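You operate a simulated robot arm through the tools that you are given. There is no shell and no other tool.

You are at the controls of a simulated two-armed robot. One attempt, no reset.

JOB
Reseal the weak bag on the sealer, then carton it and switch off.
Fine: one press at its printed heat; use the carton on the green mat.

The check looks at the end state, three seconds after you hand in, the way a careful person would. Anything else that was tipped, shoved, dropped, spilled or broken makes it a failure.

ROBOT AND FRAMES
Two 7-joint arms with fingered hands on one trunk that stands fixed in place. Base frame: the origin is at the foot of the trunk, x ahead of it, y to its left, z up. Readings come in mm, degrees, newtons and seconds.
The left shoulder is at [22, 170, 1398], the right one opposite. With the tool pointing down near the work surface each hand reaches from about 100 to 700 mm from the base axis, measured 20 degrees to its own side. Payload 4 kg a hand.
Tool frame (each hand has its own): the origin (TCP) lies between the finger pads and is the grasp point; the fingertips stand 26 mm ahead of it; z points along the fingers, y is the line along which they close. The gripper opens to 132 mm; its body begins 73 mm behind the TCP. The gripper is a hand of 4 fingers: y runs from the thumb to the fingers, the wrist lies at [0, 0, -224] in the tool frame.
Orientation is told as [roll, pitch, yaw] about the base's x, y, z axes, in that order, counted from this pose: with the fingers straight down and closing along the base's y, the tool's x points along the base's -x, its y along +y and its z along -z.

CONTROLS
- The arms move only by the tool drive_tool. It takes "left_increments", "right_increments" or both (then of equal length, played together; a hand with none holds still); each is one flat list of numbers, 6 for each row, row after row: the shift along the tool's x, y, z in m, then the turn, a rotation vector about the tool's x, y, z in degrees. In form: [tx, ty, tz, rx, ry, rz, tx, ty, tz, rx, ry, rz, ...]. A call has 1 to 20 rows; each row is the pose to reach, as a shift and turn from the pose commanded when the call began, along the tool's axes at that moment. Rows are played at 5 a second. More than 50 mm and 8.6 degrees between two rows, and nothing of the call is played. Where a pose cannot be reached the arm comes as near as it can. A force on the tool above 40 N (or 10 N above the force at the start of the call, whichever is more), or a blocked arm, ends the call early, and 0.2 s more pass. In this call time passes only in rows, and 0.2 s behind the last. It gives the time, the measured TCP pose, the force on the tool (base axes), the opening and the grip force at its end, in the units of the frame above (readings bear some noise), with the torque about the TCP (base axes, N m) and any sound that the robot's microphone picked up, and new pictures: "pictures" is both (left out), scene, wrist or none (wrist: the cameras of the hands that moved).
- Cameras (640 x 400 px; columns grow to the right, rows downward): "scene" is now at [94.3, -39.8, 1586]; the picture's right is [-0.44, -0.90, 0.00], its down [-0.39, 0.19, -0.90] and it looks along [0.81, -0.40, -0.43] (base axes); focal length 224 px, centre (320, 200). "left" rides on the left gripper at [-68, 2, -97] in its tool frame; the picture's right is [-0.03, -1.00, 0.00], its down [0.82, -0.02, -0.58] and it looks along [0.58, -0.02, 0.82] (tool axes); focal length 270 px, centre (320, 200). "right" rides on the right gripper at [68, 2, -97] in its tool frame; the picture's right is [-0.03, 1.00, 0.00], its down [-0.82, -0.02, -0.58] and it looks along [-0.58, -0.01, 0.82] (tool axes); focal length 270 px, centre (320, 200). There is no depth. A picture from a camera that has moved, and an enlarged one, comes with that camera's place and axes in the base frame and with its lens.
- lift_body(by): moves the trunk up (or, below 0, down) by that many mm; the arms and the scene camera ride with it, the base frame stays. It gives what a move gives, with no picture.
- finger_targets(finger1, finger2, finger3, thumb_bend, hand): sets how far each is bent, from 0 (flat) to 1 (curled in); at 0.3 the hand is open as for a grip, at 0.7 the pads meet at the TCP. One left out holds its place. A second passes; each finger stops where it meets its share of the squeeze, and holds until it gets a number again. It is the only way to open and close the hand. It gives what a move gives, with no picture; readings hold the bend of each and the force on the fingers (four entries, about 0 where the hand has none), thumb and palm.
- pan_tilt(pan, tilt): turns the head with the scene camera to pan (to the left, within 86 degrees either way) and tilt (down, from -29 to 69), counted from straight ahead of the robot (the tilt from the chest, where the trunk bows). It gives what a move gives, and a new picture of the scene camera.
- zoom(camera, box): a new picture of the part [left, top, right, bottom] of that camera's present view, enlarged. The clock stands still meanwhile.
- finish_job(): hands the job in; it is judged then, once.

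Places have to be worked out from the pictures, the camera data and where the tool is seen. Open the grippers and draw the arms clear of the work before you hand the job in, unless the task says otherwise.

The tools are called after "Emit:" by a JSON object that holds its "op" and its "data". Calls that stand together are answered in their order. drive_tool: Moves the arms, as the interface text tells. Its arguments: {"type":"object","properties":{"left_increments":{"type":"array"},"right_increments":{"type":"array"},"pictures":{"type":"string","enum":["both","scene","wrist","none"]}},"required":[]} The other tools are called the same way: lift_body (by) moves the trunk up or down; finger_targets (finger1, finger2, finger3, thumb_bend, hand) moves the fingers one by one; pan_tilt (pan, tilt) turns the head that bears the scene camera; zoom (camera, box) takes an enlarged picture of a part of a camera's view; finish_job () hands the job in.

At the start:

```text
t: 0.0
left_ee_pos: [324.8, -41.8, 1480.5]
left_orientation: [0.0, 0.0, 0.0]
left_ft_force: [0.4, 0.4, -0.6]
left_wrist_torque: [0.02, -0.06, -0.02]
left_opening: 131.7
left_grasp_force: 0.1
left_shape: jaw
left_bend: [0.3, 0.3, 0.3, 0.3]
left_finger forces: [0.1, 0.0, 0.0, 0.1, 0.0, 0.0]
right_ee_pos: [243.9, -315.2, 1428.5]
right_orientation: [0.1, 0.0, 0.1]
right_ft_force: [0.6, 0.4, -0.4]
right_wrist_torque: [0.0, 0.03, -0.04]
right_opening: 131.9
right_grasp_force: 0.0
right_shape: jaw
right_bend: [0.3, 0.3, 0.3, 0.3]
right_finger forces: [0.0, 0.1, 0.0, 0.0, 0.0, 0.0]
trunk travel left (down, up): [-625.0, 130.0]
head pan, tilt (commanded): [-26.0, 25.6]
```

scene: 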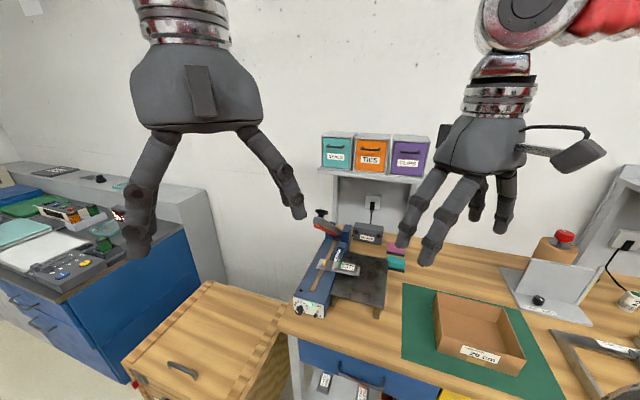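
right: 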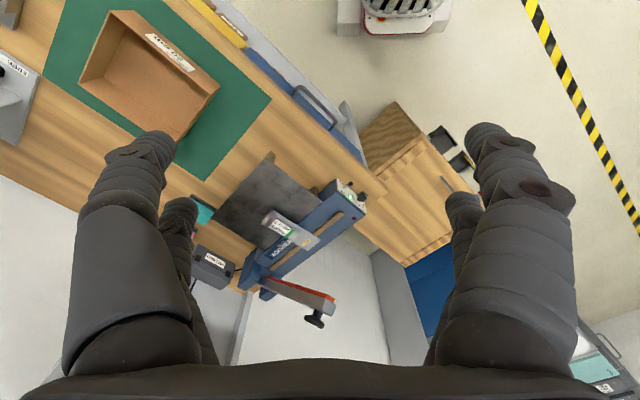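
left: 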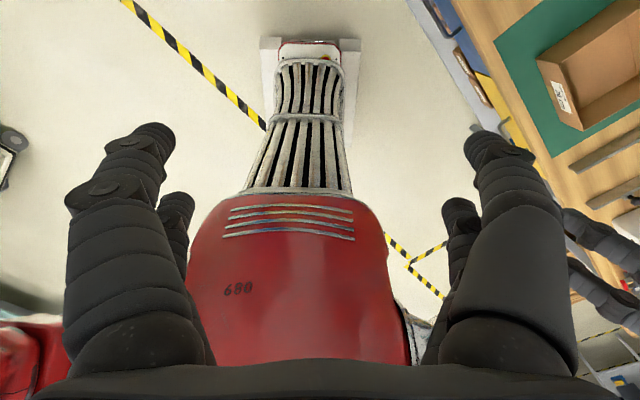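

The pictures show a workbench with an impulse sealer, a green mat with a carton, and other stuff. I'll zoom in on the sealer and its surroundings first.

Emit:
{"op": "zoom", "data": {"camera": "scene", "box": [280, 200, 420, 330]}}

Emit:
{"op": "zoom", "data": {"camera": "scene", "box": [400, 220, 640, 400]}}

Emit:
{"op": "zoom", "data": {"camera": "right", "box": [180, 140, 380, 340]}}

```text
3.08 times, centred on (350, 265) of scene
camera zoom: at [94.3, -39.8, 1586.0], right [-0.44, -0.9, 0.0], down [-0.39, 0.19, -0.9], along [0.81, -0.4, -0.43], focal length 690 px, centre (228, 0)
```

zoom: 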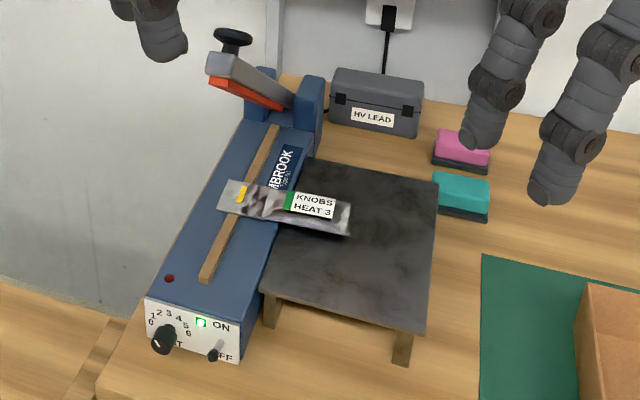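

```text
2.22 times, centred on (520, 310) of scene
camera zoom: at [94.3, -39.8, 1586.0], right [-0.44, -0.9, 0.0], down [-0.39, 0.19, -0.9], along [0.81, -0.4, -0.43], focal length 498 px, centre (-124, -44)
```

zoom: 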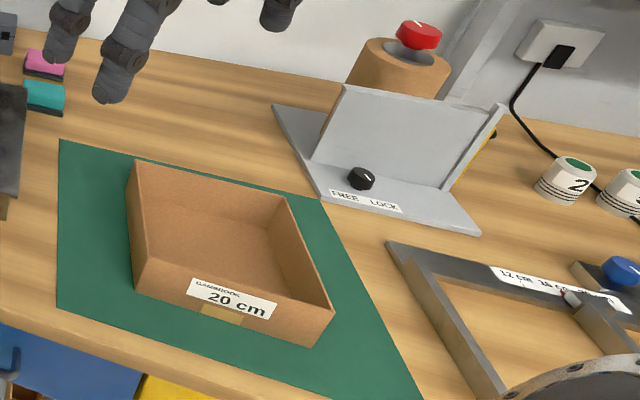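

```text
2.00 times, centred on (280, 240) of right
camera zoom: at [175.6, -313.0, 1525.5], right [0.03, 1.0, 0.0], down [0.82, -0.02, 0.58], along [0.58, -0.01, -0.82], focal length 541 px, centre (400, 120)
```

zoom: 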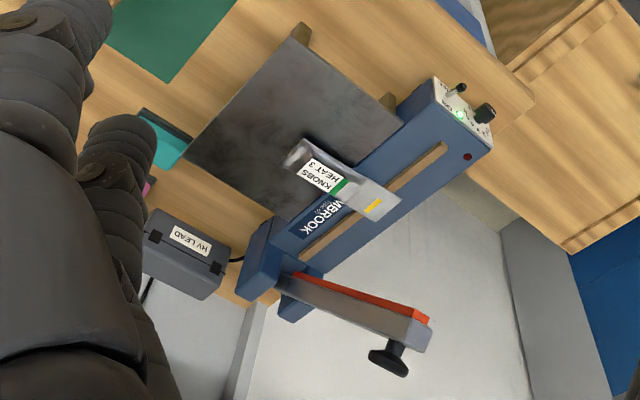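

The bag "KNOBS HEAT 3" lies across the sealer's strip at roughly [626, -416, 1006]. I'll turn the head to survey the rest of the work area and get the sealer nearer the picture's centre.

Emit:
{"op": "pan_tilt", "data": {"pan": -35, "tilt": 40}}

Emit:
{"op": "zoom", "data": {"camera": "scene", "box": [200, 80, 360, 240]}}

```text
t: 0.8
left_ee_pos: [324.8, -43.3, 1480.4]
left_orientation: [-0.1, 0.0, 0.0]
left_ft_force: [0.3, 0.1, -0.8]
left_wrist_torque: [0.01, 0.03, -0.01]
left_opening: 131.8
left_grasp_force: 0.1
left_shape: jaw
left_bend: [0.3, 0.3, 0.3, 0.3]
left_finger forces: [0.0, 0.1, 0.0, 0.1, 0.0, 0.1]
right_ee_pos: [244.2, -314.8, 1429.3]
right_orientation: [-0.1, 0.0, 0.1]
right_ft_force: [-0.5, 0.1, 0.4]
right_wrist_torque: [0.0, -0.01, -0.01]
right_opening: 132.0
right_grasp_force: 0.1
right_shape: jaw
right_bend: [0.3, 0.3, 0.3, 0.3]
right_finger forces: [0.1, 0.0, 0.0, 0.1, 0.0, 0.0]
trunk travel left (down, up): [-625.0, 130.0]
head pan, tilt (commanded): [-35.0, 40.0]
camera scene: at [81.3, -48.2, 1563.7], right [-0.57, -0.82, 0.0], down [-0.53, 0.37, -0.77], along [0.63, -0.44, -0.64], focal length 224 px, centre (320, 200)
```

scene: 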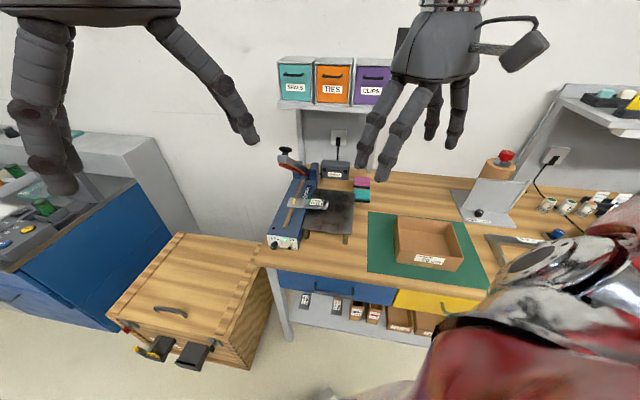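

```text
2.50 times, centred on (280, 160) of scene
camera zoom: at [81.3, -48.2, 1563.7], right [-0.57, -0.82, 0.0], down [-0.53, 0.37, -0.77], along [0.63, -0.44, -0.64], focal length 560 px, centre (420, 300)
```

zoom: 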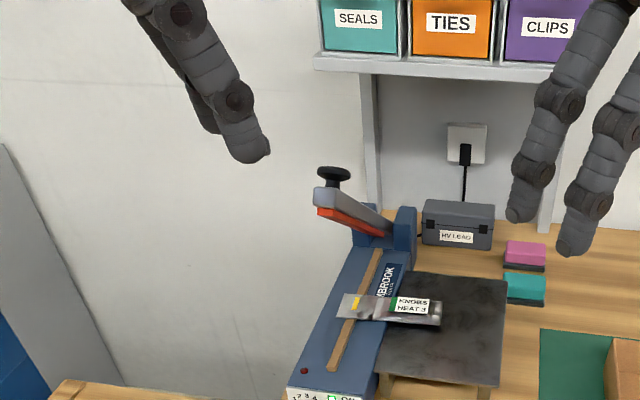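

The panel and the shelf below the bench need a closer look. I'll zoom on the dial/switch, the bag and the carton.

Emit:
{"op": "zoom", "data": {"camera": "scene", "box": [260, 225, 310, 256]}}

Emit:
{"op": "zoom", "data": {"camera": "scene", "box": [285, 180, 345, 218]}}

Emit:
{"op": "zoom", "data": {"camera": "scene", "box": [280, 200, 500, 340]}}

Emit:
{"op": "zoom", "data": {"camera": "scene", "box": [450, 60, 640, 260]}}

Emit:
{"op": "zoom", "data": {"camera": "scene", "box": [0, 120, 260, 380]}}

```text
12.80 times, centred on (285, 240) of scene
camera zoom: at [81.3, -48.2, 1563.7], right [-0.57, -0.82, 0.0], down [-0.53, 0.37, -0.77], along [0.63, -0.44, -0.64], focal length 2869 px, centre (768, -318)
```

zoom: 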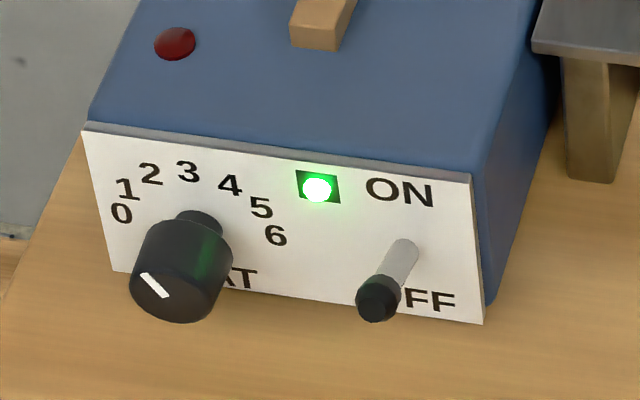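

```text
10.53 times, centred on (315, 199) of scene
camera zoom: at [81.3, -48.2, 1563.7], right [-0.57, -0.82, 0.0], down [-0.53, 0.37, -0.77], along [0.63, -0.44, -0.64], focal length 2359 px, centre (373, 210)
```

zoom: 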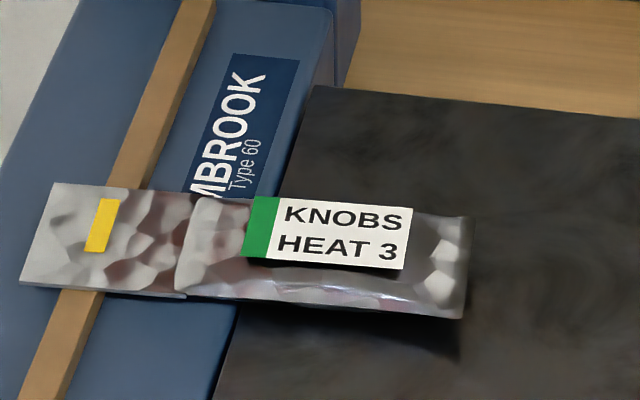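

```text
2.86 times, centred on (390, 270) of scene
camera zoom: at [81.3, -48.2, 1563.7], right [-0.57, -0.82, 0.0], down [-0.53, 0.37, -0.77], along [0.63, -0.44, -0.64], focal length 640 px, centre (120, 0)
```

zoom: 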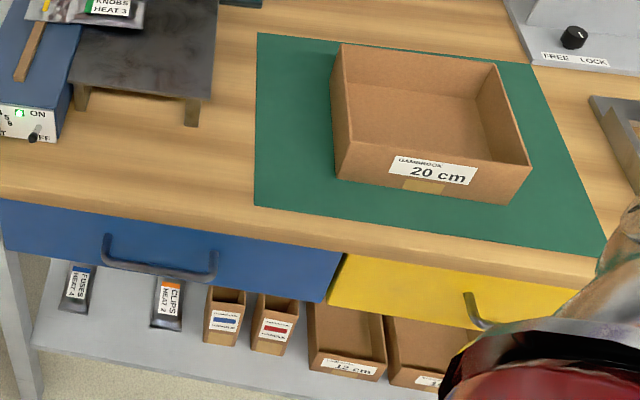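

```text
2.00 times, centred on (545, 160) of scene
camera zoom: at [81.3, -48.2, 1563.7], right [-0.57, -0.82, 0.0], down [-0.53, 0.37, -0.77], along [0.63, -0.44, -0.64], focal length 448 px, centre (-130, 280)
```

zoom: 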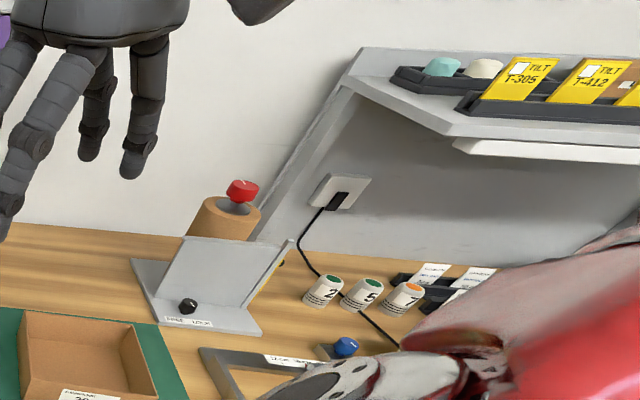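

```text
1.54 times, centred on (130, 250) of scene
camera zoom: at [81.3, -48.2, 1563.7], right [-0.57, -0.82, 0.0], down [-0.53, 0.37, -0.77], along [0.63, -0.44, -0.64], focal length 345 px, centre (612, 123)
```

zoom: 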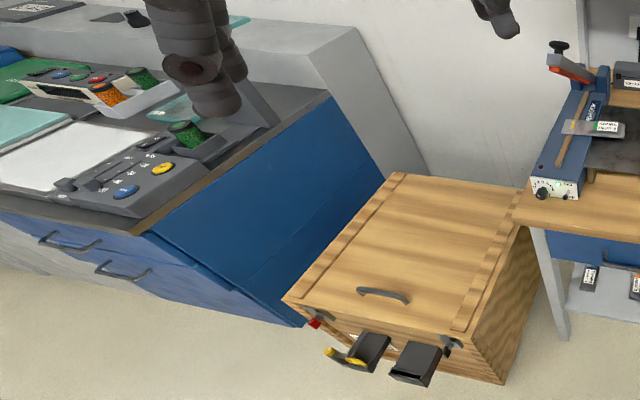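

The dial and switch are at about [578, -210, 947] on a panel facing back toward me at 45°. I'll zoom much tighter on the dial, switch, and handle to see the pointer, lever and knob shapes.

Emit:
{"op": "zoom", "data": {"camera": "scene", "box": [266, 236, 286, 252]}}

Emit:
{"op": "zoom", "data": {"camera": "scene", "box": [284, 238, 300, 252]}}

Emit:
{"op": "zoom", "data": {"camera": "scene", "box": [270, 140, 330, 200]}}

Emit:
{"op": "zoom", "data": {"camera": "right", "box": [240, 240, 360, 340]}}

```text
16.00 times, centred on (276, 244) of scene
camera zoom: at [81.3, -48.2, 1563.7], right [-0.57, -0.82, 0.0], down [-0.53, 0.37, -0.77], along [0.63, -0.44, -0.64], focal length 3586 px, centre (1024, -504)
```

zoom: 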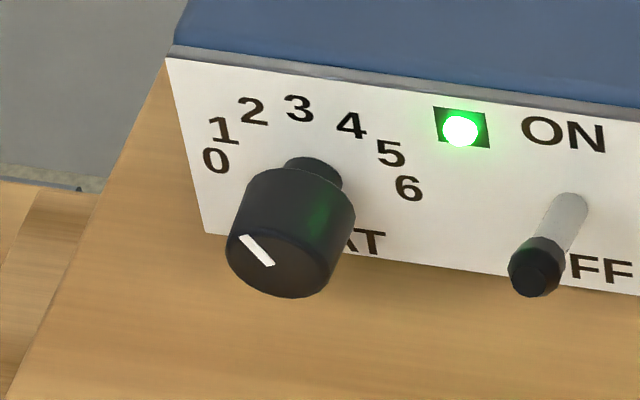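

```text
16.00 times, centred on (292, 245) of scene
camera zoom: at [81.3, -48.2, 1563.7], right [-0.57, -0.82, 0.0], down [-0.53, 0.37, -0.77], along [0.63, -0.44, -0.64], focal length 3586 px, centre (768, -520)
```

zoom: 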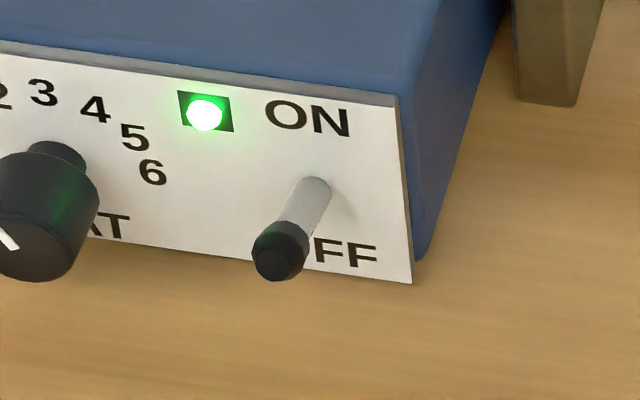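

```text
6.67 times, centred on (300, 170) of scene
camera zoom: at [81.3, -48.2, 1563.7], right [-0.57, -0.82, 0.0], down [-0.53, 0.37, -0.77], along [0.63, -0.44, -0.64], focal length 1494 px, centre (453, 400)
```

zoom: 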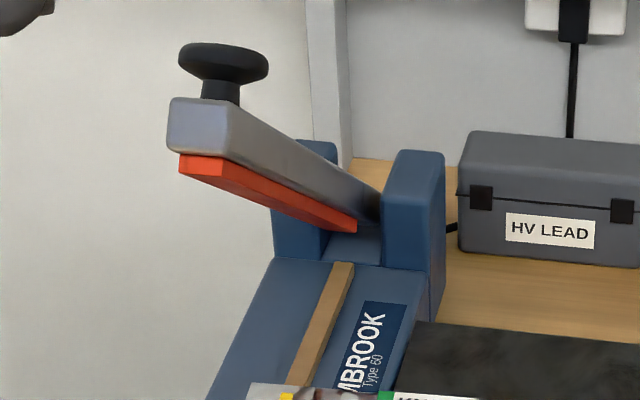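

```text
4.00 times, centred on (300, 290) of right
camera zoom: at [175.6, -313.0, 1526.0], right [0.03, 1.0, 0.0], down [0.82, -0.02, 0.58], along [0.58, -0.01, -0.82], focal length 1081 px, centre (400, -160)
```

zoom: 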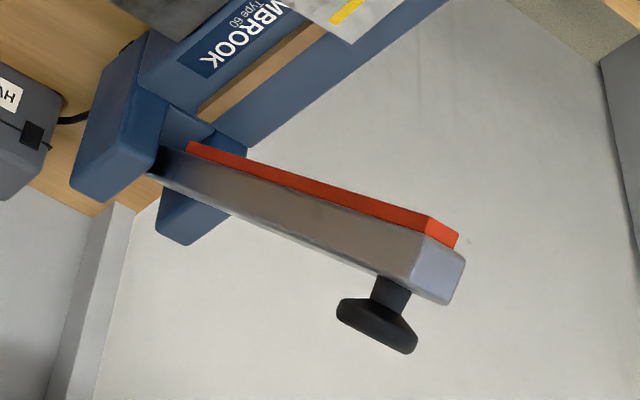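

The pointer sits at roughly 1.5 (about 40–50° left of "3", which is straight up), and the lever is tilted up at ON. Before planning the grips I'll look closely at how the fingers of the hands are arranged.

Emit:
{"op": "zoom", "data": {"camera": "scene", "box": [340, 0, 580, 190]}}

Emit:
{"op": "zoom", "data": {"camera": "right", "box": [0, 60, 640, 400]}}

Emit:
{"op": "finger_targets", "data": {"hand": "right", "finger1": 0.7}}

```text
2.11 times, centred on (460, 95) of scene
camera zoom: at [81.3, -48.2, 1563.7], right [-0.57, -0.82, 0.0], down [-0.53, 0.37, -0.77], along [0.63, -0.44, -0.64], focal length 472 px, centre (25, 421)
```

zoom: 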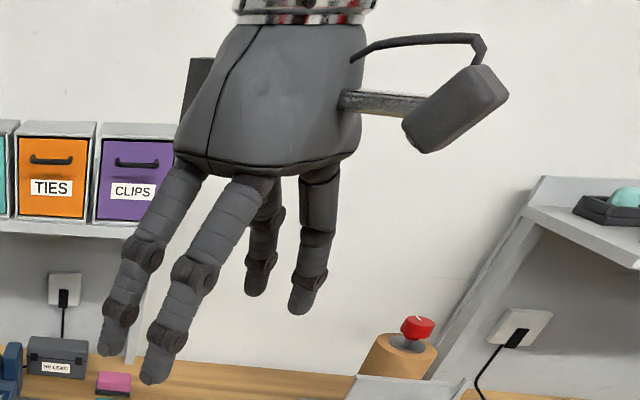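

```text
1.00 times, centred on (320, 230) of right (not enlarged: the box is as wide or as high as the picture)
camera zoom: at [175.6, -313.0, 1526.0], right [0.03, 1.0, 0.0], down [0.82, -0.02, 0.58], along [0.58, -0.01, -0.82], focal length 270 px, centre (320, 170)
```

zoom: 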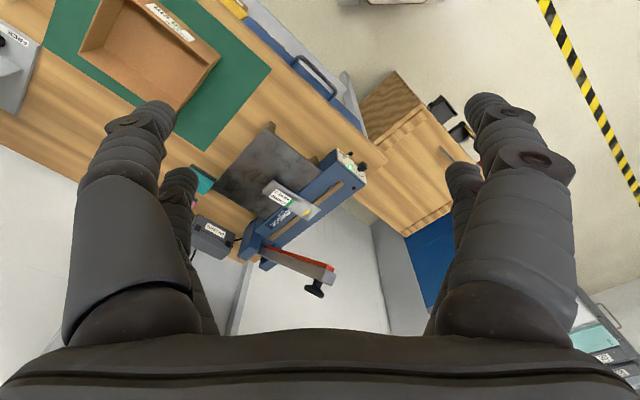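

```text
t: 1.8
left_ee_pos: [325.6, -41.7, 1482.0]
left_orientation: [0.0, 0.0, 0.1]
left_ft_force: [0.1, 0.4, 0.4]
left_wrist_torque: [-0.03, -0.01, 0.0]
left_opening: 131.9
left_grasp_force: 0.1
left_shape: jaw
left_bend: [0.3, 0.3, 0.3, 0.3]
left_finger forces: [0.0, 0.1, 0.0, 0.0, 0.0, 0.0]
right_ee_pos: [243.6, -316.0, 1428.6]
right_orientation: [0.0, 0.0, 0.0]
right_ft_force: [-0.4, -0.3, 0.6]
right_wrist_torque: [-0.01, 0.0, 0.04]
right_opening: 67.6
right_grasp_force: 0.0
right_shape: fingers
right_bend: [0.7, 0.3, 0.3, 0.3]
right_finger forces: [0.0, 0.0, 0.1, 0.1, 0.0, 0.1]
trunk travel left (down, up): [-625.0, 130.0]
head pan, tilt (commanded): [-35.0, 40.0]
```

The hand looks like two fingers on each side. I moved right finger1; I'll look at which one bent.

Emit:
{"op": "zoom", "data": {"camera": "scene", "box": [340, 0, 580, 190]}}

Emit:
{"op": "zoom", "data": {"camera": "right", "box": [0, 0, 640, 400]}}

```text
2.11 times, centred on (460, 95) of scene
camera zoom: at [81.3, -48.2, 1563.7], right [-0.57, -0.82, 0.0], down [-0.53, 0.37, -0.77], along [0.63, -0.44, -0.64], focal length 472 px, centre (25, 421)
```

zoom: 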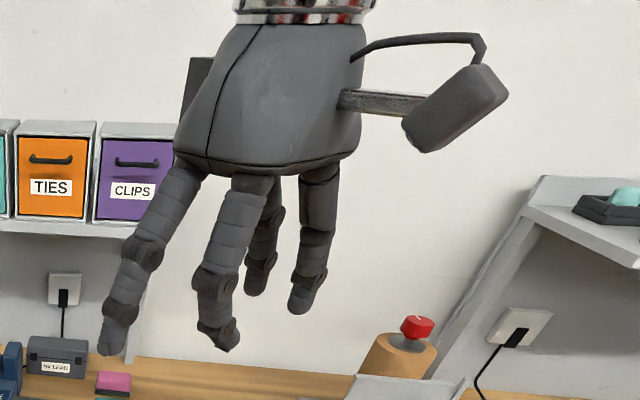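

```text
1.00 times, centred on (320, 200) of right (not enlarged: the box is as wide or as high as the picture)
camera zoom: at [175.6, -313.0, 1526.0], right [0.03, 1.0, 0.0], down [0.82, -0.02, 0.58], along [0.58, -0.01, -0.82], focal length 270 px, centre (320, 200)
```

zoom: 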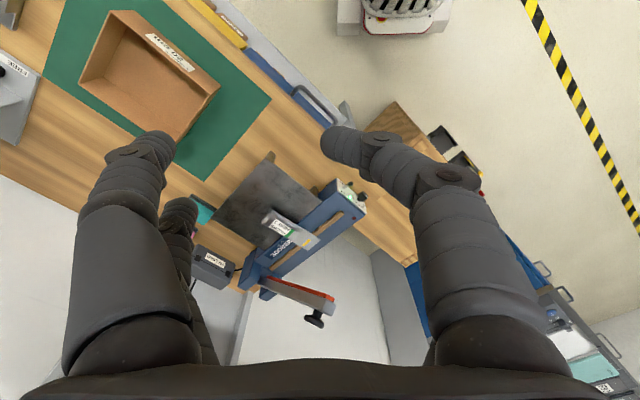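

Finger1 is the +y finger on the camera (+x) side. I'll test finger2 and finger3 in the same way so I know the layout.

Emit:
{"op": "finger_targets", "data": {"hand": "right", "finger1": 0.3, "finger2": 0.7}}

Emit:
{"op": "zoom", "data": {"camera": "right", "box": [0, 0, 640, 400]}}

Emit:
{"op": "finger_targets", "data": {"hand": "right", "finger2": 0.3, "finger3": 0.7}}

Emit:
{"op": "zoom", "data": {"camera": "right", "box": [0, 0, 640, 400]}}

```text
t: 2.8
left_ee_pos: [323.9, -42.4, 1481.1]
left_orientation: [0.1, -0.1, 0.0]
left_ft_force: [-0.2, 0.7, 0.2]
left_wrist_torque: [0.0, -0.01, -0.01]
left_opening: 132.0
left_grasp_force: 0.0
left_shape: jaw
left_bend: [0.3, 0.3, 0.3, 0.3]
left_finger forces: [0.1, 0.0, 0.1, 0.0, 0.0, 0.1]
right_ee_pos: [244.8, -314.9, 1428.9]
right_orientation: [0.0, 0.0, -0.1]
right_ft_force: [0.8, -1.1, -0.2]
right_wrist_torque: [-0.01, 0.03, 0.01]
right_opening: 132.6
right_grasp_force: 0.2
right_shape: fingers
right_bend: [0.3, 0.7, 0.3, 0.3]
right_finger forces: [0.1, 0.0, 0.0, 0.0, 0.0, 0.1]
trunk travel left (down, up): [-625.0, 130.0]
head pan, tilt (commanded): [-35.0, 40.0]
```

```text
1.00 times, centred on (320, 200) of right (not enlarged: the box is as wide or as high as the picture)
camera zoom: at [175.6, -313.0, 1526.0], right [0.03, 1.0, 0.0], down [0.82, -0.02, 0.58], along [0.58, -0.01, -0.82], focal length 270 px, centre (320, 200)
```

zoom: 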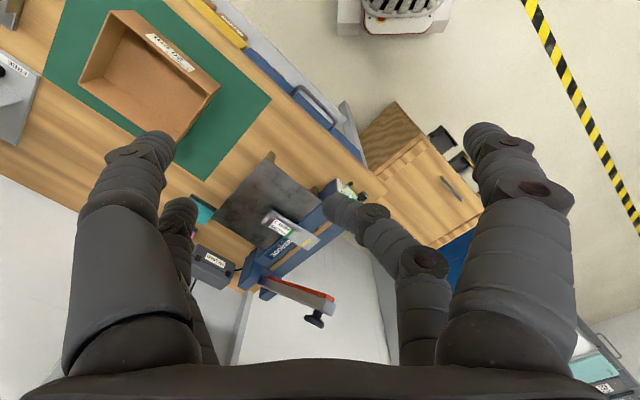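

```text
t: 3.8
left_ee_pos: [324.0, -42.4, 1480.7]
left_orientation: [0.0, -0.1, 0.0]
left_ft_force: [-0.6, -0.4, -0.5]
left_wrist_torque: [-0.02, -0.04, 0.01]
left_opening: 131.9
left_grasp_force: 0.0
left_shape: jaw
left_bend: [0.3, 0.3, 0.3, 0.3]
left_finger forces: [0.0, 0.0, 0.0, 0.0, 0.1, 0.0]
right_ee_pos: [244.8, -316.2, 1429.1]
right_orientation: [0.0, 0.1, -0.1]
right_ft_force: [0.9, -0.3, 0.1]
right_wrist_torque: [-0.02, -0.02, 0.0]
right_opening: 132.6
right_grasp_force: 0.0
right_shape: fingers
right_bend: [0.3, 0.3, 0.7, 0.3]
right_finger forces: [0.0, 0.0, 0.0, 0.0, 0.1, 0.0]
trunk travel left (down, up): [-625.0, 130.0]
head pan, tilt (commanded): [-35.0, 40.0]
```

```text
1.00 times, centred on (320, 200) of right (not enlarged: the box is as wide or as high as the picture)
camera zoom: at [175.6, -313.0, 1526.0], right [0.03, 1.0, 0.0], down [0.82, -0.02, 0.58], along [0.58, -0.01, -0.82], focal length 270 px, centre (320, 200)
```

zoom: 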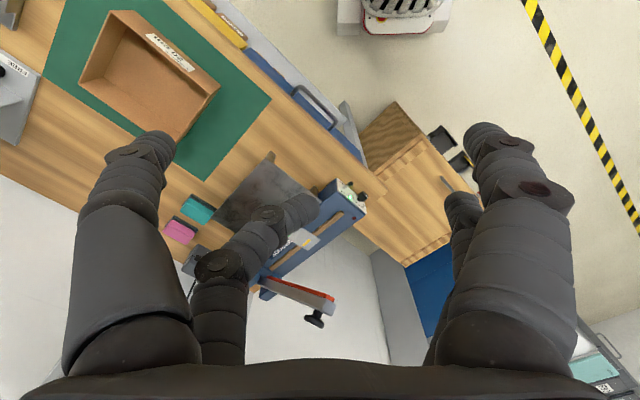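

Layout is clear: finger1 and thumb oppose each other at tool +x, and finger2 and finger3 oppose each other at −x. I'll reopen the hand, lower the trunk 120 mm for better reach to the bench, and slide the left hand away to the left.

Emit:
{"op": "finger_targets", "data": {"hand": "right", "finger1": 0.3, "finger2": 0.3, "finger3": 0.3, "thumb_bend": 0.3}}

Emit:
{"op": "lift_body", "data": {"by": -120}}

Emit:
{"op": "drive_tool", "data": {"left_increments": [0.01, 0.045, 0, 0, 0, 0, 0.02, 0.09, 0, 0, 0, 0, 0.03, 0.135, 0, 0, 0, 0, 0.04, 0.18, 0, 0, 0, 0, 0.05, 0.225, 0, 0, 0, 0, 0.06, 0.27, 0, 0, 0, 0, 0.07, 0.315, 0, 0, 0, 0], "pictures": "scene"}}

```text
t: 4.8
left_ee_pos: [323.8, -43.1, 1481.1]
left_orientation: [-0.1, 0.1, 0.1]
left_ft_force: [-0.1, -0.5, -0.5]
left_wrist_torque: [0.0, 0.0, 0.02]
left_opening: 131.8
left_grasp_force: 0.0
left_shape: jaw
left_bend: [0.3, 0.3, 0.3, 0.3]
left_finger forces: [0.0, 0.1, 0.0, 0.1, 0.0, 0.0]
right_ee_pos: [243.6, -316.1, 1429.4]
right_orientation: [0.0, 0.0, 0.0]
right_ft_force: [0.0, -0.3, -0.3]
right_wrist_torque: [-0.02, 0.0, -0.04]
right_opening: 132.8
right_grasp_force: 0.0
right_shape: fingers
right_bend: [0.3, 0.3, 0.3, 0.3]
right_finger forces: [0.0, 0.0, 0.1, 0.1, 0.0, 0.0]
trunk travel left (down, up): [-625.0, 130.0]
head pan, tilt (commanded): [-35.0, 40.0]
```

```text
t: 6.3
left_ee_pos: [324.1, -41.9, 1360.6]
left_orientation: [-0.1, 0.0, 0.0]
left_ft_force: [0.1, 1.2, -0.7]
left_wrist_torque: [0.0, 0.02, 0.0]
left_opening: 132.1
left_grasp_force: 0.0
left_shape: jaw
left_bend: [0.3, 0.3, 0.3, 0.3]
left_finger forces: [0.0, 0.1, 0.0, 0.0, 0.1, 0.1]
right_ee_pos: [243.9, -314.5, 1309.2]
right_orientation: [-0.1, 0.1, -0.1]
right_ft_force: [-0.2, -0.9, -0.7]
right_wrist_torque: [0.01, -0.03, 0.02]
right_opening: 132.6
right_grasp_force: 0.2
right_shape: fingers
right_bend: [0.3, 0.3, 0.3, 0.3]
right_finger forces: [0.1, 0.0, 0.1, 0.1, 0.0, 0.1]
trunk travel left (down, up): [-505.0, 250.0]
head pan, tilt (commanded): [-35.0, 40.0]
```

```text
t: 7.9
left_ee_pos: [252.8, 274.7, 1360.1]
left_orientation: [-0.1, 0.1, 0.0]
left_ft_force: [-0.6, 0.6, 1.1]
left_wrist_torque: [-0.02, -0.03, -0.02]
left_opening: 132.0
left_grasp_force: 0.0
left_shape: jaw
left_bend: [0.3, 0.3, 0.3, 0.3]
left_finger forces: [0.0, 0.0, 0.0, 0.0, 0.0, 0.0]
right_ee_pos: [241.8, -314.7, 1310.4]
right_orientation: [-0.1, 0.0, -0.1]
right_ft_force: [-0.3, 0.1, -0.3]
right_wrist_torque: [-0.02, -0.02, -0.01]
right_opening: 133.0
right_grasp_force: 0.1
right_shape: fingers
right_bend: [0.3, 0.3, 0.3, 0.3]
right_finger forces: [0.0, 0.1, 0.0, 0.0, 0.0, 0.1]
trunk travel left (down, up): [-505.0, 250.0]
head pan, tilt (commanded): [-35.0, 40.0]
camera scene: at [87.0, -46.7, 1443.5], right [-0.57, -0.82, 0.0], down [-0.53, 0.37, -0.77], along [0.63, -0.44, -0.64], focal length 224 px, centre (320, 200)
```

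scene: 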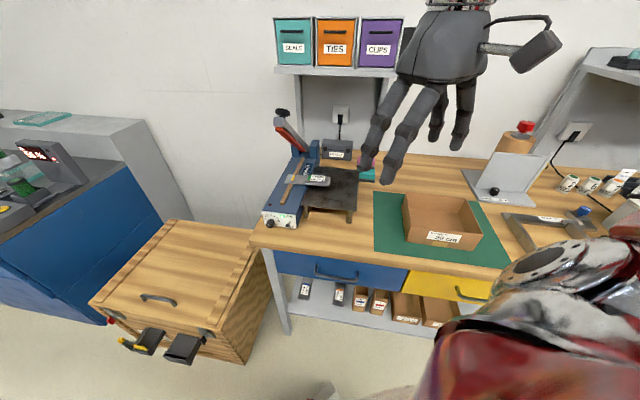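

The left hand is clear. From the lower viewpoint I'll zoom on the panel and handle again to pin positions and the pointer angle.

Emit:
{"op": "zoom", "data": {"camera": "scene", "box": [260, 208, 284, 232]}}

Emit:
{"op": "zoom", "data": {"camera": "scene", "box": [255, 195, 315, 235]}}

Emit:
{"op": "zoom", "data": {"camera": "scene", "box": [250, 100, 370, 200]}}

Emit:
{"op": "zoom", "data": {"camera": "scene", "box": [360, 170, 520, 280]}}

Emit:
{"op": "zoom", "data": {"camera": "right", "box": [0, 0, 640, 400]}}

```text
16.00 times, centred on (272, 220) of scene
camera zoom: at [87.0, -46.7, 1443.5], right [-0.57, -0.82, 0.0], down [-0.53, 0.37, -0.77], along [0.63, -0.44, -0.64], focal length 3586 px, centre (1088, -120)
```

zoom: 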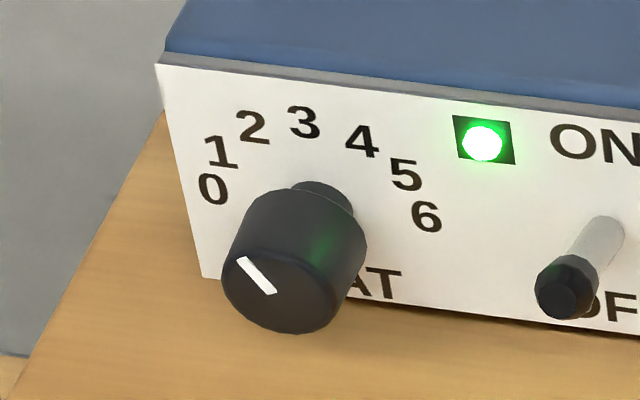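

```text
10.00 times, centred on (285, 215) of scene
camera zoom: at [87.0, -46.7, 1443.5], right [-0.57, -0.82, 0.0], down [-0.53, 0.37, -0.77], along [0.63, -0.44, -0.64], focal length 2241 px, centre (670, 50)
```

zoom: 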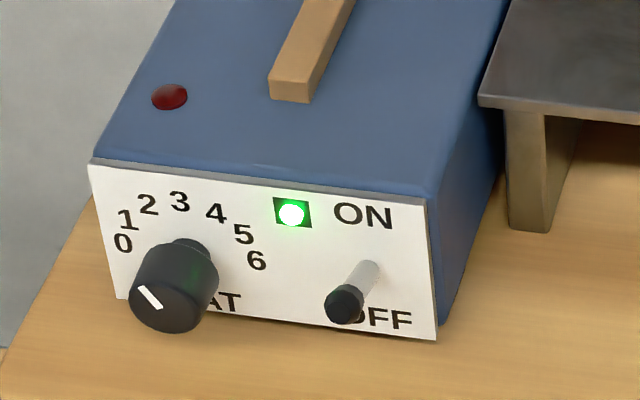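

```text
4.00 times, centred on (310, 150) of scene
camera zoom: at [87.0, -46.7, 1443.5], right [-0.57, -0.82, 0.0], down [-0.53, 0.37, -0.77], along [0.63, -0.44, -0.64], focal length 896 px, centre (360, 400)
```

zoom: 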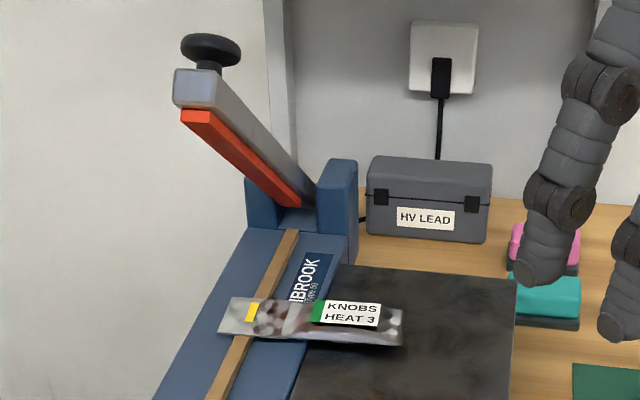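

```text
3.64 times, centred on (440, 225) of scene
camera zoom: at [87.0, -46.7, 1443.5], right [-0.57, -0.82, 0.0], down [-0.53, 0.37, -0.77], along [0.63, -0.44, -0.64], focal length 815 px, centre (-116, 109)
```

zoom: 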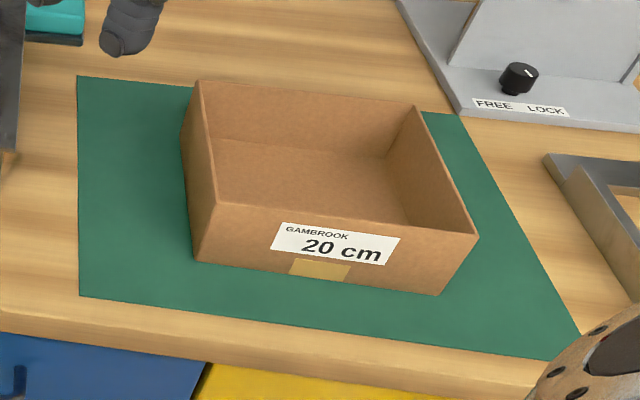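

```text
1.00 times, centred on (320, 200) of right (not enlarged: the box is as wide or as high as the picture)
camera zoom: at [173.4, -311.5, 1406.7], right [0.03, 1.0, 0.0], down [0.82, -0.02, 0.58], along [0.58, -0.02, -0.82], focal length 270 px, centre (320, 200)
```

zoom: 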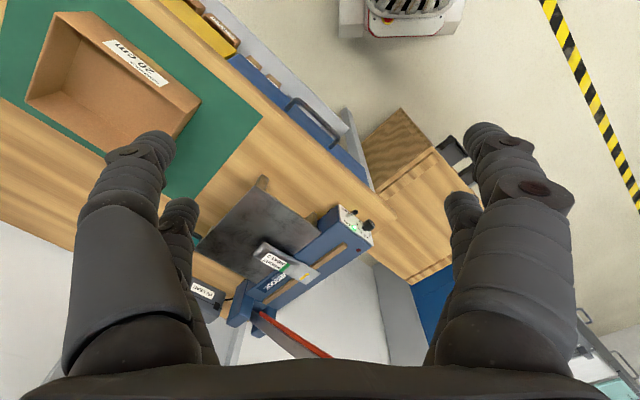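

I'll take tight zooms from the right wrist camera (whose pose I know well) to triangulate the panel, bag and carton.

Emit:
{"op": "zoom", "data": {"camera": "right", "box": [325, 190, 389, 254]}}

Emit:
{"op": "zoom", "data": {"camera": "right", "box": [230, 220, 350, 300]}}

Emit:
{"op": "zoom", "data": {"camera": "right", "box": [0, 0, 260, 170]}}

```text
6.25 times, centred on (357, 222) of right
camera zoom: at [173.4, -311.5, 1406.7], right [0.03, 1.0, 0.0], down [0.82, -0.02, 0.58], along [0.58, -0.02, -0.82], focal length 1689 px, centre (89, 62)
```

zoom: 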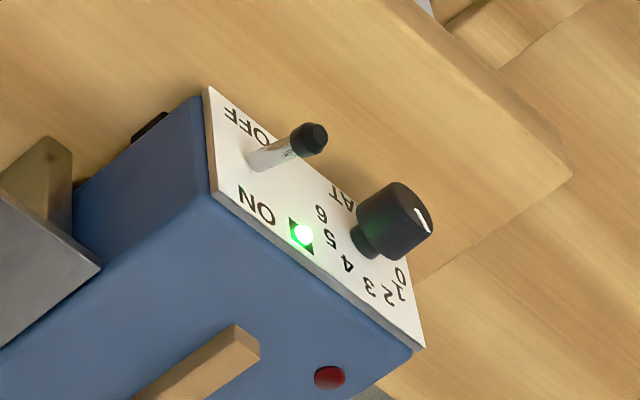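

```text
5.00 times, centred on (290, 260) of right
camera zoom: at [173.4, -311.5, 1406.7], right [0.03, 1.0, 0.0], down [0.82, -0.02, 0.58], along [0.58, -0.02, -0.82], focal length 1351 px, centre (470, -100)
```

zoom: 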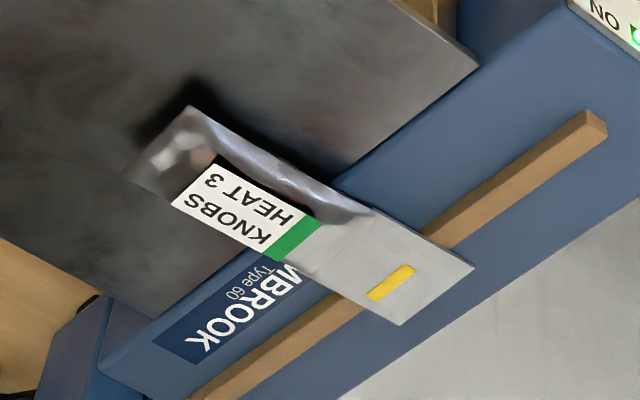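

```text
2.35 times, centred on (130, 85) of right
camera zoom: at [173.4, -311.5, 1406.7], right [0.03, 1.0, 0.0], down [0.82, -0.02, 0.58], along [0.58, -0.02, -0.82], focal length 636 px, centre (767, 471)
```

zoom: 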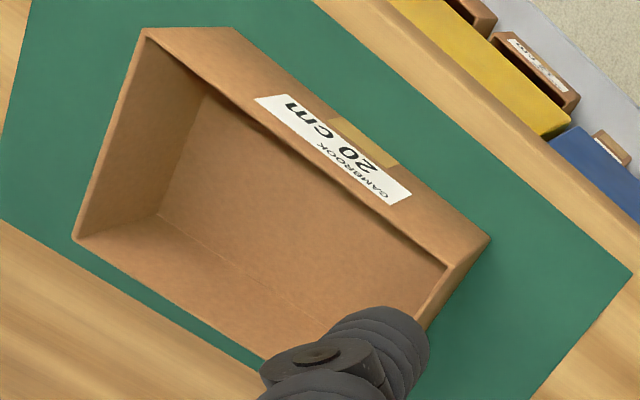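

The wrist camera puts the bench nearer z≈890–900 and the panel around [560, -230]; I need a closer look to refine. I'll bring the right hand in front of and above the panel, yawed −45° so that the camera side faces me.

Emit:
{"op": "drive_tool", "data": {"right_increments": [-0.0334, 0.015, 0.021, 0, 0, 5, -0.0669, 0.03, 0.042, 0, 0, 10, -0.1003, 0.045, 0.063, 0, 0, 15, -0.1338, 0.06, 0.084, 0, 0, 20, -0.1672, 0.075, 0.105, 0, 0, 25, -0.2007, 0.09, 0.126, 0, 0, 30, -0.2341, 0.105, 0.147, 0, 0, 35, -0.2676, 0.12, 0.168, 0, 0, 40, -0.301, 0.135, 0.19, 0, 0, 45], "pictures": "both"}}

```text
t: 9.9
left_ee_pos: [257.7, 272.1, 1358.3]
left_orientation: [0.0, 0.1, 0.1]
left_ft_force: [0.7, 0.0, 0.7]
left_wrist_torque: [0.05, 0.01, 0.0]
left_opening: 131.8
left_grasp_force: 0.1
left_shape: jaw
left_bend: [0.3, 0.3, 0.3, 0.3]
left_finger forces: [0.0, 0.0, 0.0, 0.0, 0.0, 0.0]
right_ee_pos: [558.4, -238.9, 1124.0]
right_orientation: [0.4, 0.9, -44.3]
right_ft_force: [0.3, 0.3, -1.0]
right_wrist_torque: [0.0, 0.01, -0.02]
right_opening: 132.4
right_grasp_force: 0.0
right_shape: fingers
right_bend: [0.3, 0.3, 0.3, 0.3]
right_finger forces: [0.0, 0.0, 0.0, 0.0, 0.0, 0.0]
right hand out of reach, approached as far as the arm can: row 8, 9
trunk travel left (down, up): [-505.0, 250.0]
head pan, tilt (commanded): [-35.0, 40.0]
camera scene: at [91.6, -48.5, 1443.1], right [-0.57, -0.82, 0.0], down [-0.53, 0.37, -0.76], along [0.63, -0.44, -0.64], focal length 224 px, centre (320, 200)
camera right: at [512.1, -190.4, 1222.2], right [0.72, 0.7, 0.0], down [0.57, -0.59, 0.56], along [0.4, -0.4, -0.83], focal length 270 px, centre (320, 200)
```

scene: 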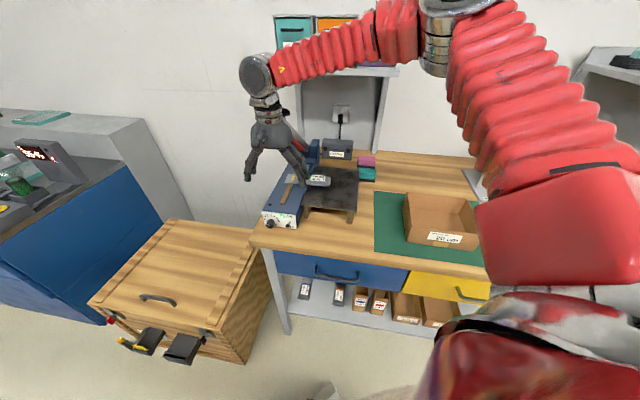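
right: 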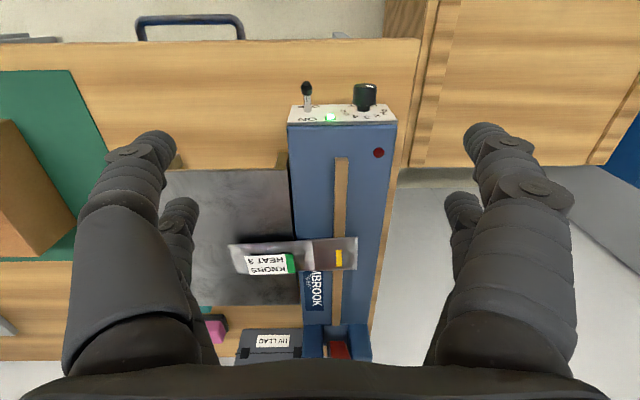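

The arm stopped at [558, -239, 1124] as "out of reach" at the full yaw. The wrist camera now has a close view of the sealer, so I'll zoom to triangulate the panel, strip and bag.

Emit:
{"op": "zoom", "data": {"camera": "right", "box": [270, 70, 430, 170]}}

Emit:
{"op": "zoom", "data": {"camera": "right", "box": [220, 220, 400, 360]}}

Emit:
{"op": "zoom", "data": {"camera": "scene", "box": [230, 0, 560, 240]}}

```text
4.00 times, centred on (350, 120) of right
camera zoom: at [512.1, -190.4, 1222.2], right [0.72, 0.7, 0.0], down [0.57, -0.59, 0.56], along [0.4, -0.4, -0.83], focal length 1081 px, centre (200, 520)
```

zoom: 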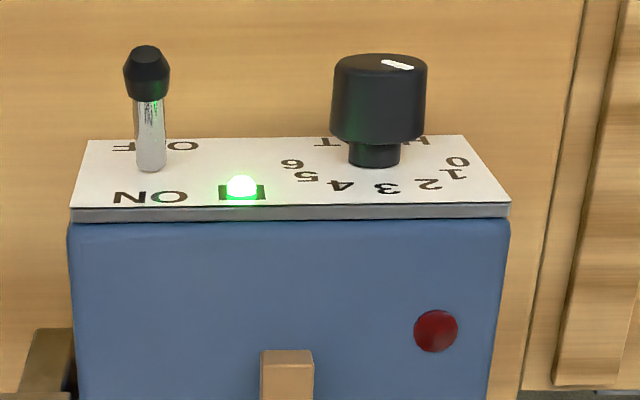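

```text
2.86 times, centred on (310, 290) of right
camera zoom: at [512.1, -190.4, 1222.2], right [0.72, 0.7, 0.0], down [0.57, -0.59, 0.56], along [0.4, -0.4, -0.83], focal length 772 px, centre (349, -57)
```

zoom: 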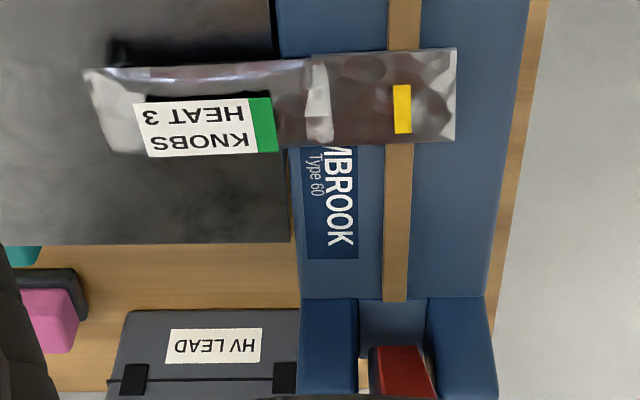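

```text
1.67 times, centred on (395, 120) of scene
camera zoom: at [91.6, -48.5, 1443.1], right [-0.57, -0.82, 0.0], down [-0.53, 0.37, -0.76], along [0.63, -0.44, -0.64], focal length 374 px, centre (195, 333)
```

zoom: 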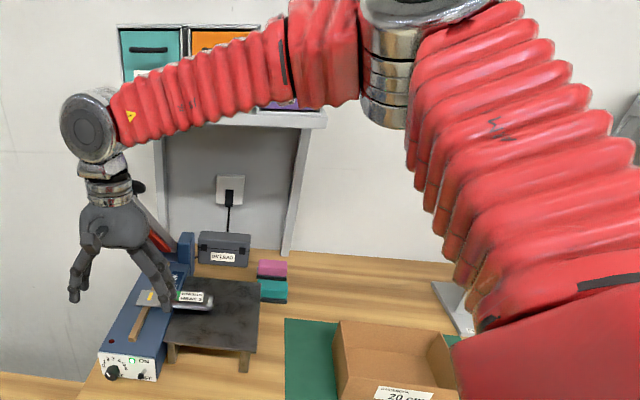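

From two wrist-camera views I get: panel face at u≈585 (u is the distance along the 45° bench direction), dial axis at v≈276, z≈919 (about [593, -203]), lever base at v≈214, LED at [582, -245, 943]. The right arm can't comfortably reach here at this yaw, so the left hand will work the panel. First I'll draw the right hand back.

Emit:
{"op": "drive_tool", "data": {"right_increments": [0.0144, -0.0386, -0.0158, 0, 0, -5.6, 0.0287, -0.0772, -0.0315, 0, 0, -11.2, 0.043, -0.116, -0.0473, 0, 0, -16.8, 0.0574, -0.1545, -0.063, 0, 0, -22.4, 0.0718, -0.193, -0.0788, 0, 0, -28, 0.086, -0.232, -0.0945, 0, 0, -33.6, 0.1, -0.27, -0.11, 0, 0, -39.2, 0.1148, -0.309, -0.126, 0, 0, -45], "pictures": "scene"}}

```text
t: 11.7
left_ee_pos: [253.4, 272.7, 1361.3]
left_orientation: [0.0, -0.1, 0.1]
left_ft_force: [0.4, 0.7, -0.2]
left_wrist_torque: [0.02, 0.0, -0.01]
left_opening: 131.9
left_grasp_force: 0.1
left_shape: jaw
left_bend: [0.3, 0.3, 0.3, 0.3]
left_finger forces: [0.0, 0.1, 0.0, 0.0, 0.0, 0.0]
right_ee_pos: [258.2, -376.6, 1251.1]
right_orientation: [0.0, -0.1, 0.0]
right_ft_force: [-0.2, 0.3, 0.1]
right_wrist_torque: [0.0, -0.02, -0.03]
right_opening: 132.7
right_grasp_force: 0.0
right_shape: fingers
right_bend: [0.3, 0.3, 0.3, 0.3]
right_finger forces: [0.0, 0.1, 0.0, 0.0, 0.1, 0.0]
trunk travel left (down, up): [-505.0, 250.0]
head pan, tilt (commanded): [-35.0, 40.0]
camera scene: at [86.6, -48.8, 1443.5], right [-0.57, -0.82, 0.0], down [-0.53, 0.37, -0.77], along [0.63, -0.44, -0.64], focal length 224 px, centre (320, 200)
```

scene: 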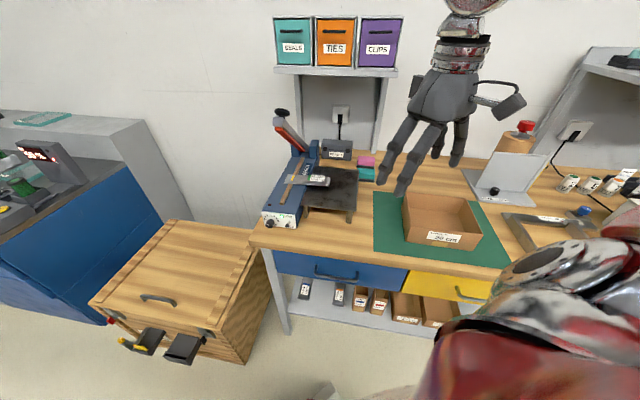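

Right hand is parked safely. Now I'll identify the left hand's finger layout by bending finger1 and then finger2.

Emit:
{"op": "finger_targets", "data": {"hand": "left", "finger1": 0.7}}

Emit:
{"op": "zoom", "data": {"camera": "left", "box": [0, 0, 640, 400]}}

Emit:
{"op": "finger_targets", "data": {"hand": "left", "finger1": 0.3, "thumb_bend": 0.7}}

Emit:
{"op": "zoom", "data": {"camera": "left", "box": [0, 0, 640, 400]}}

```text
t: 12.7
left_ee_pos: [254.9, 272.2, 1359.6]
left_orientation: [0.0, 0.0, -0.1]
left_ft_force: [-0.7, 0.4, 0.0]
left_wrist_torque: [-0.01, 0.03, -0.01]
left_opening: 67.5
left_grasp_force: 0.0
left_shape: fingers
left_bend: [0.7, 0.3, 0.3, 0.3]
left_finger forces: [0.1, 0.0, 0.0, 0.0, 0.1, 0.0]
right_ee_pos: [259.1, -376.4, 1250.2]
right_orientation: [0.0, 0.0, 0.0]
right_ft_force: [-0.3, 0.0, 0.1]
right_wrist_torque: [-0.07, -0.02, 0.02]
right_opening: 132.7
right_grasp_force: 0.0
right_shape: fingers
right_bend: [0.3, 0.3, 0.3, 0.3]
right_finger forces: [0.0, 0.0, 0.0, 0.0, 0.0, 0.1]
trunk travel left (down, up): [-505.0, 250.0]
head pan, tilt (commanded): [-35.0, 40.0]
```

```text
1.00 times, centred on (320, 200) of left (not enlarged: the box is as wide or as high as the picture)
camera zoom: at [323.6, 274.1, 1456.1], right [0.03, -1.0, 0.0], down [-0.82, -0.02, 0.58], along [-0.58, -0.02, -0.82], focal length 270 px, centre (320, 200)
```

zoom: 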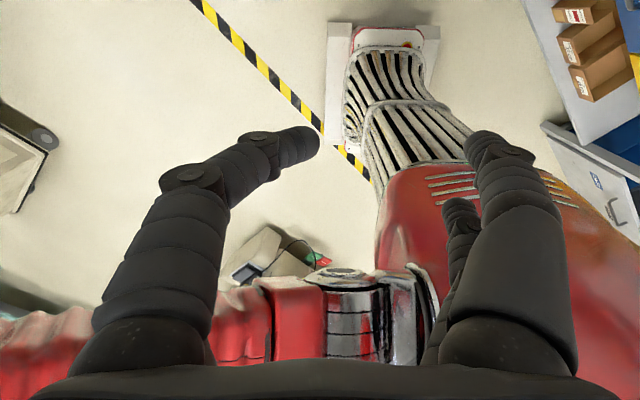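

```text
t: 13.7
left_ee_pos: [255.7, 273.1, 1360.1]
left_orientation: [0.0, 0.0, 0.0]
left_ft_force: [0.4, -0.6, 0.7]
left_wrist_torque: [0.03, 0.0, 0.02]
left_opening: 66.7
left_grasp_force: 0.0
left_shape: fingers
left_bend: [0.3, 0.3, 0.3, 0.7]
left_finger forces: [0.0, 0.0, 0.0, 0.1, 0.0, 0.1]
right_ee_pos: [259.8, -376.4, 1250.9]
right_orientation: [-0.1, -0.1, 0.1]
right_ft_force: [-0.2, 0.3, 0.2]
right_wrist_torque: [0.01, 0.01, 0.01]
right_opening: 132.5
right_grasp_force: 0.0
right_shape: fingers
right_bend: [0.3, 0.3, 0.3, 0.3]
right_finger forces: [0.1, 0.0, 0.0, 0.1, 0.0, 0.0]
trunk travel left (down, up): [-505.0, 250.0]
head pan, tilt (commanded): [-35.0, 40.0]
```

```text
1.00 times, centred on (320, 200) of left (not enlarged: the box is as wide or as high as the picture)
camera zoom: at [323.9, 274.0, 1456.1], right [0.03, -1.0, 0.0], down [-0.82, -0.02, 0.58], along [-0.58, -0.02, -0.82], focal length 270 px, centre (320, 200)
```

zoom: 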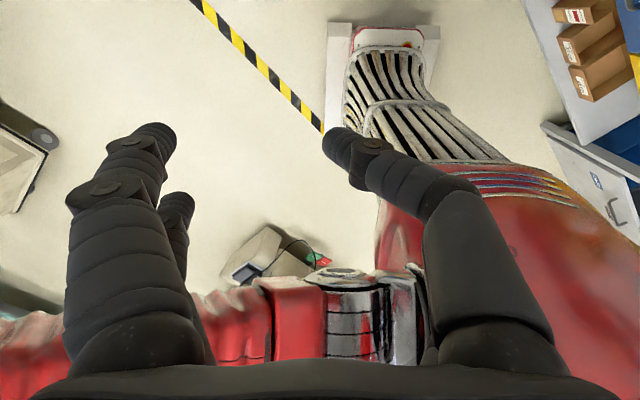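

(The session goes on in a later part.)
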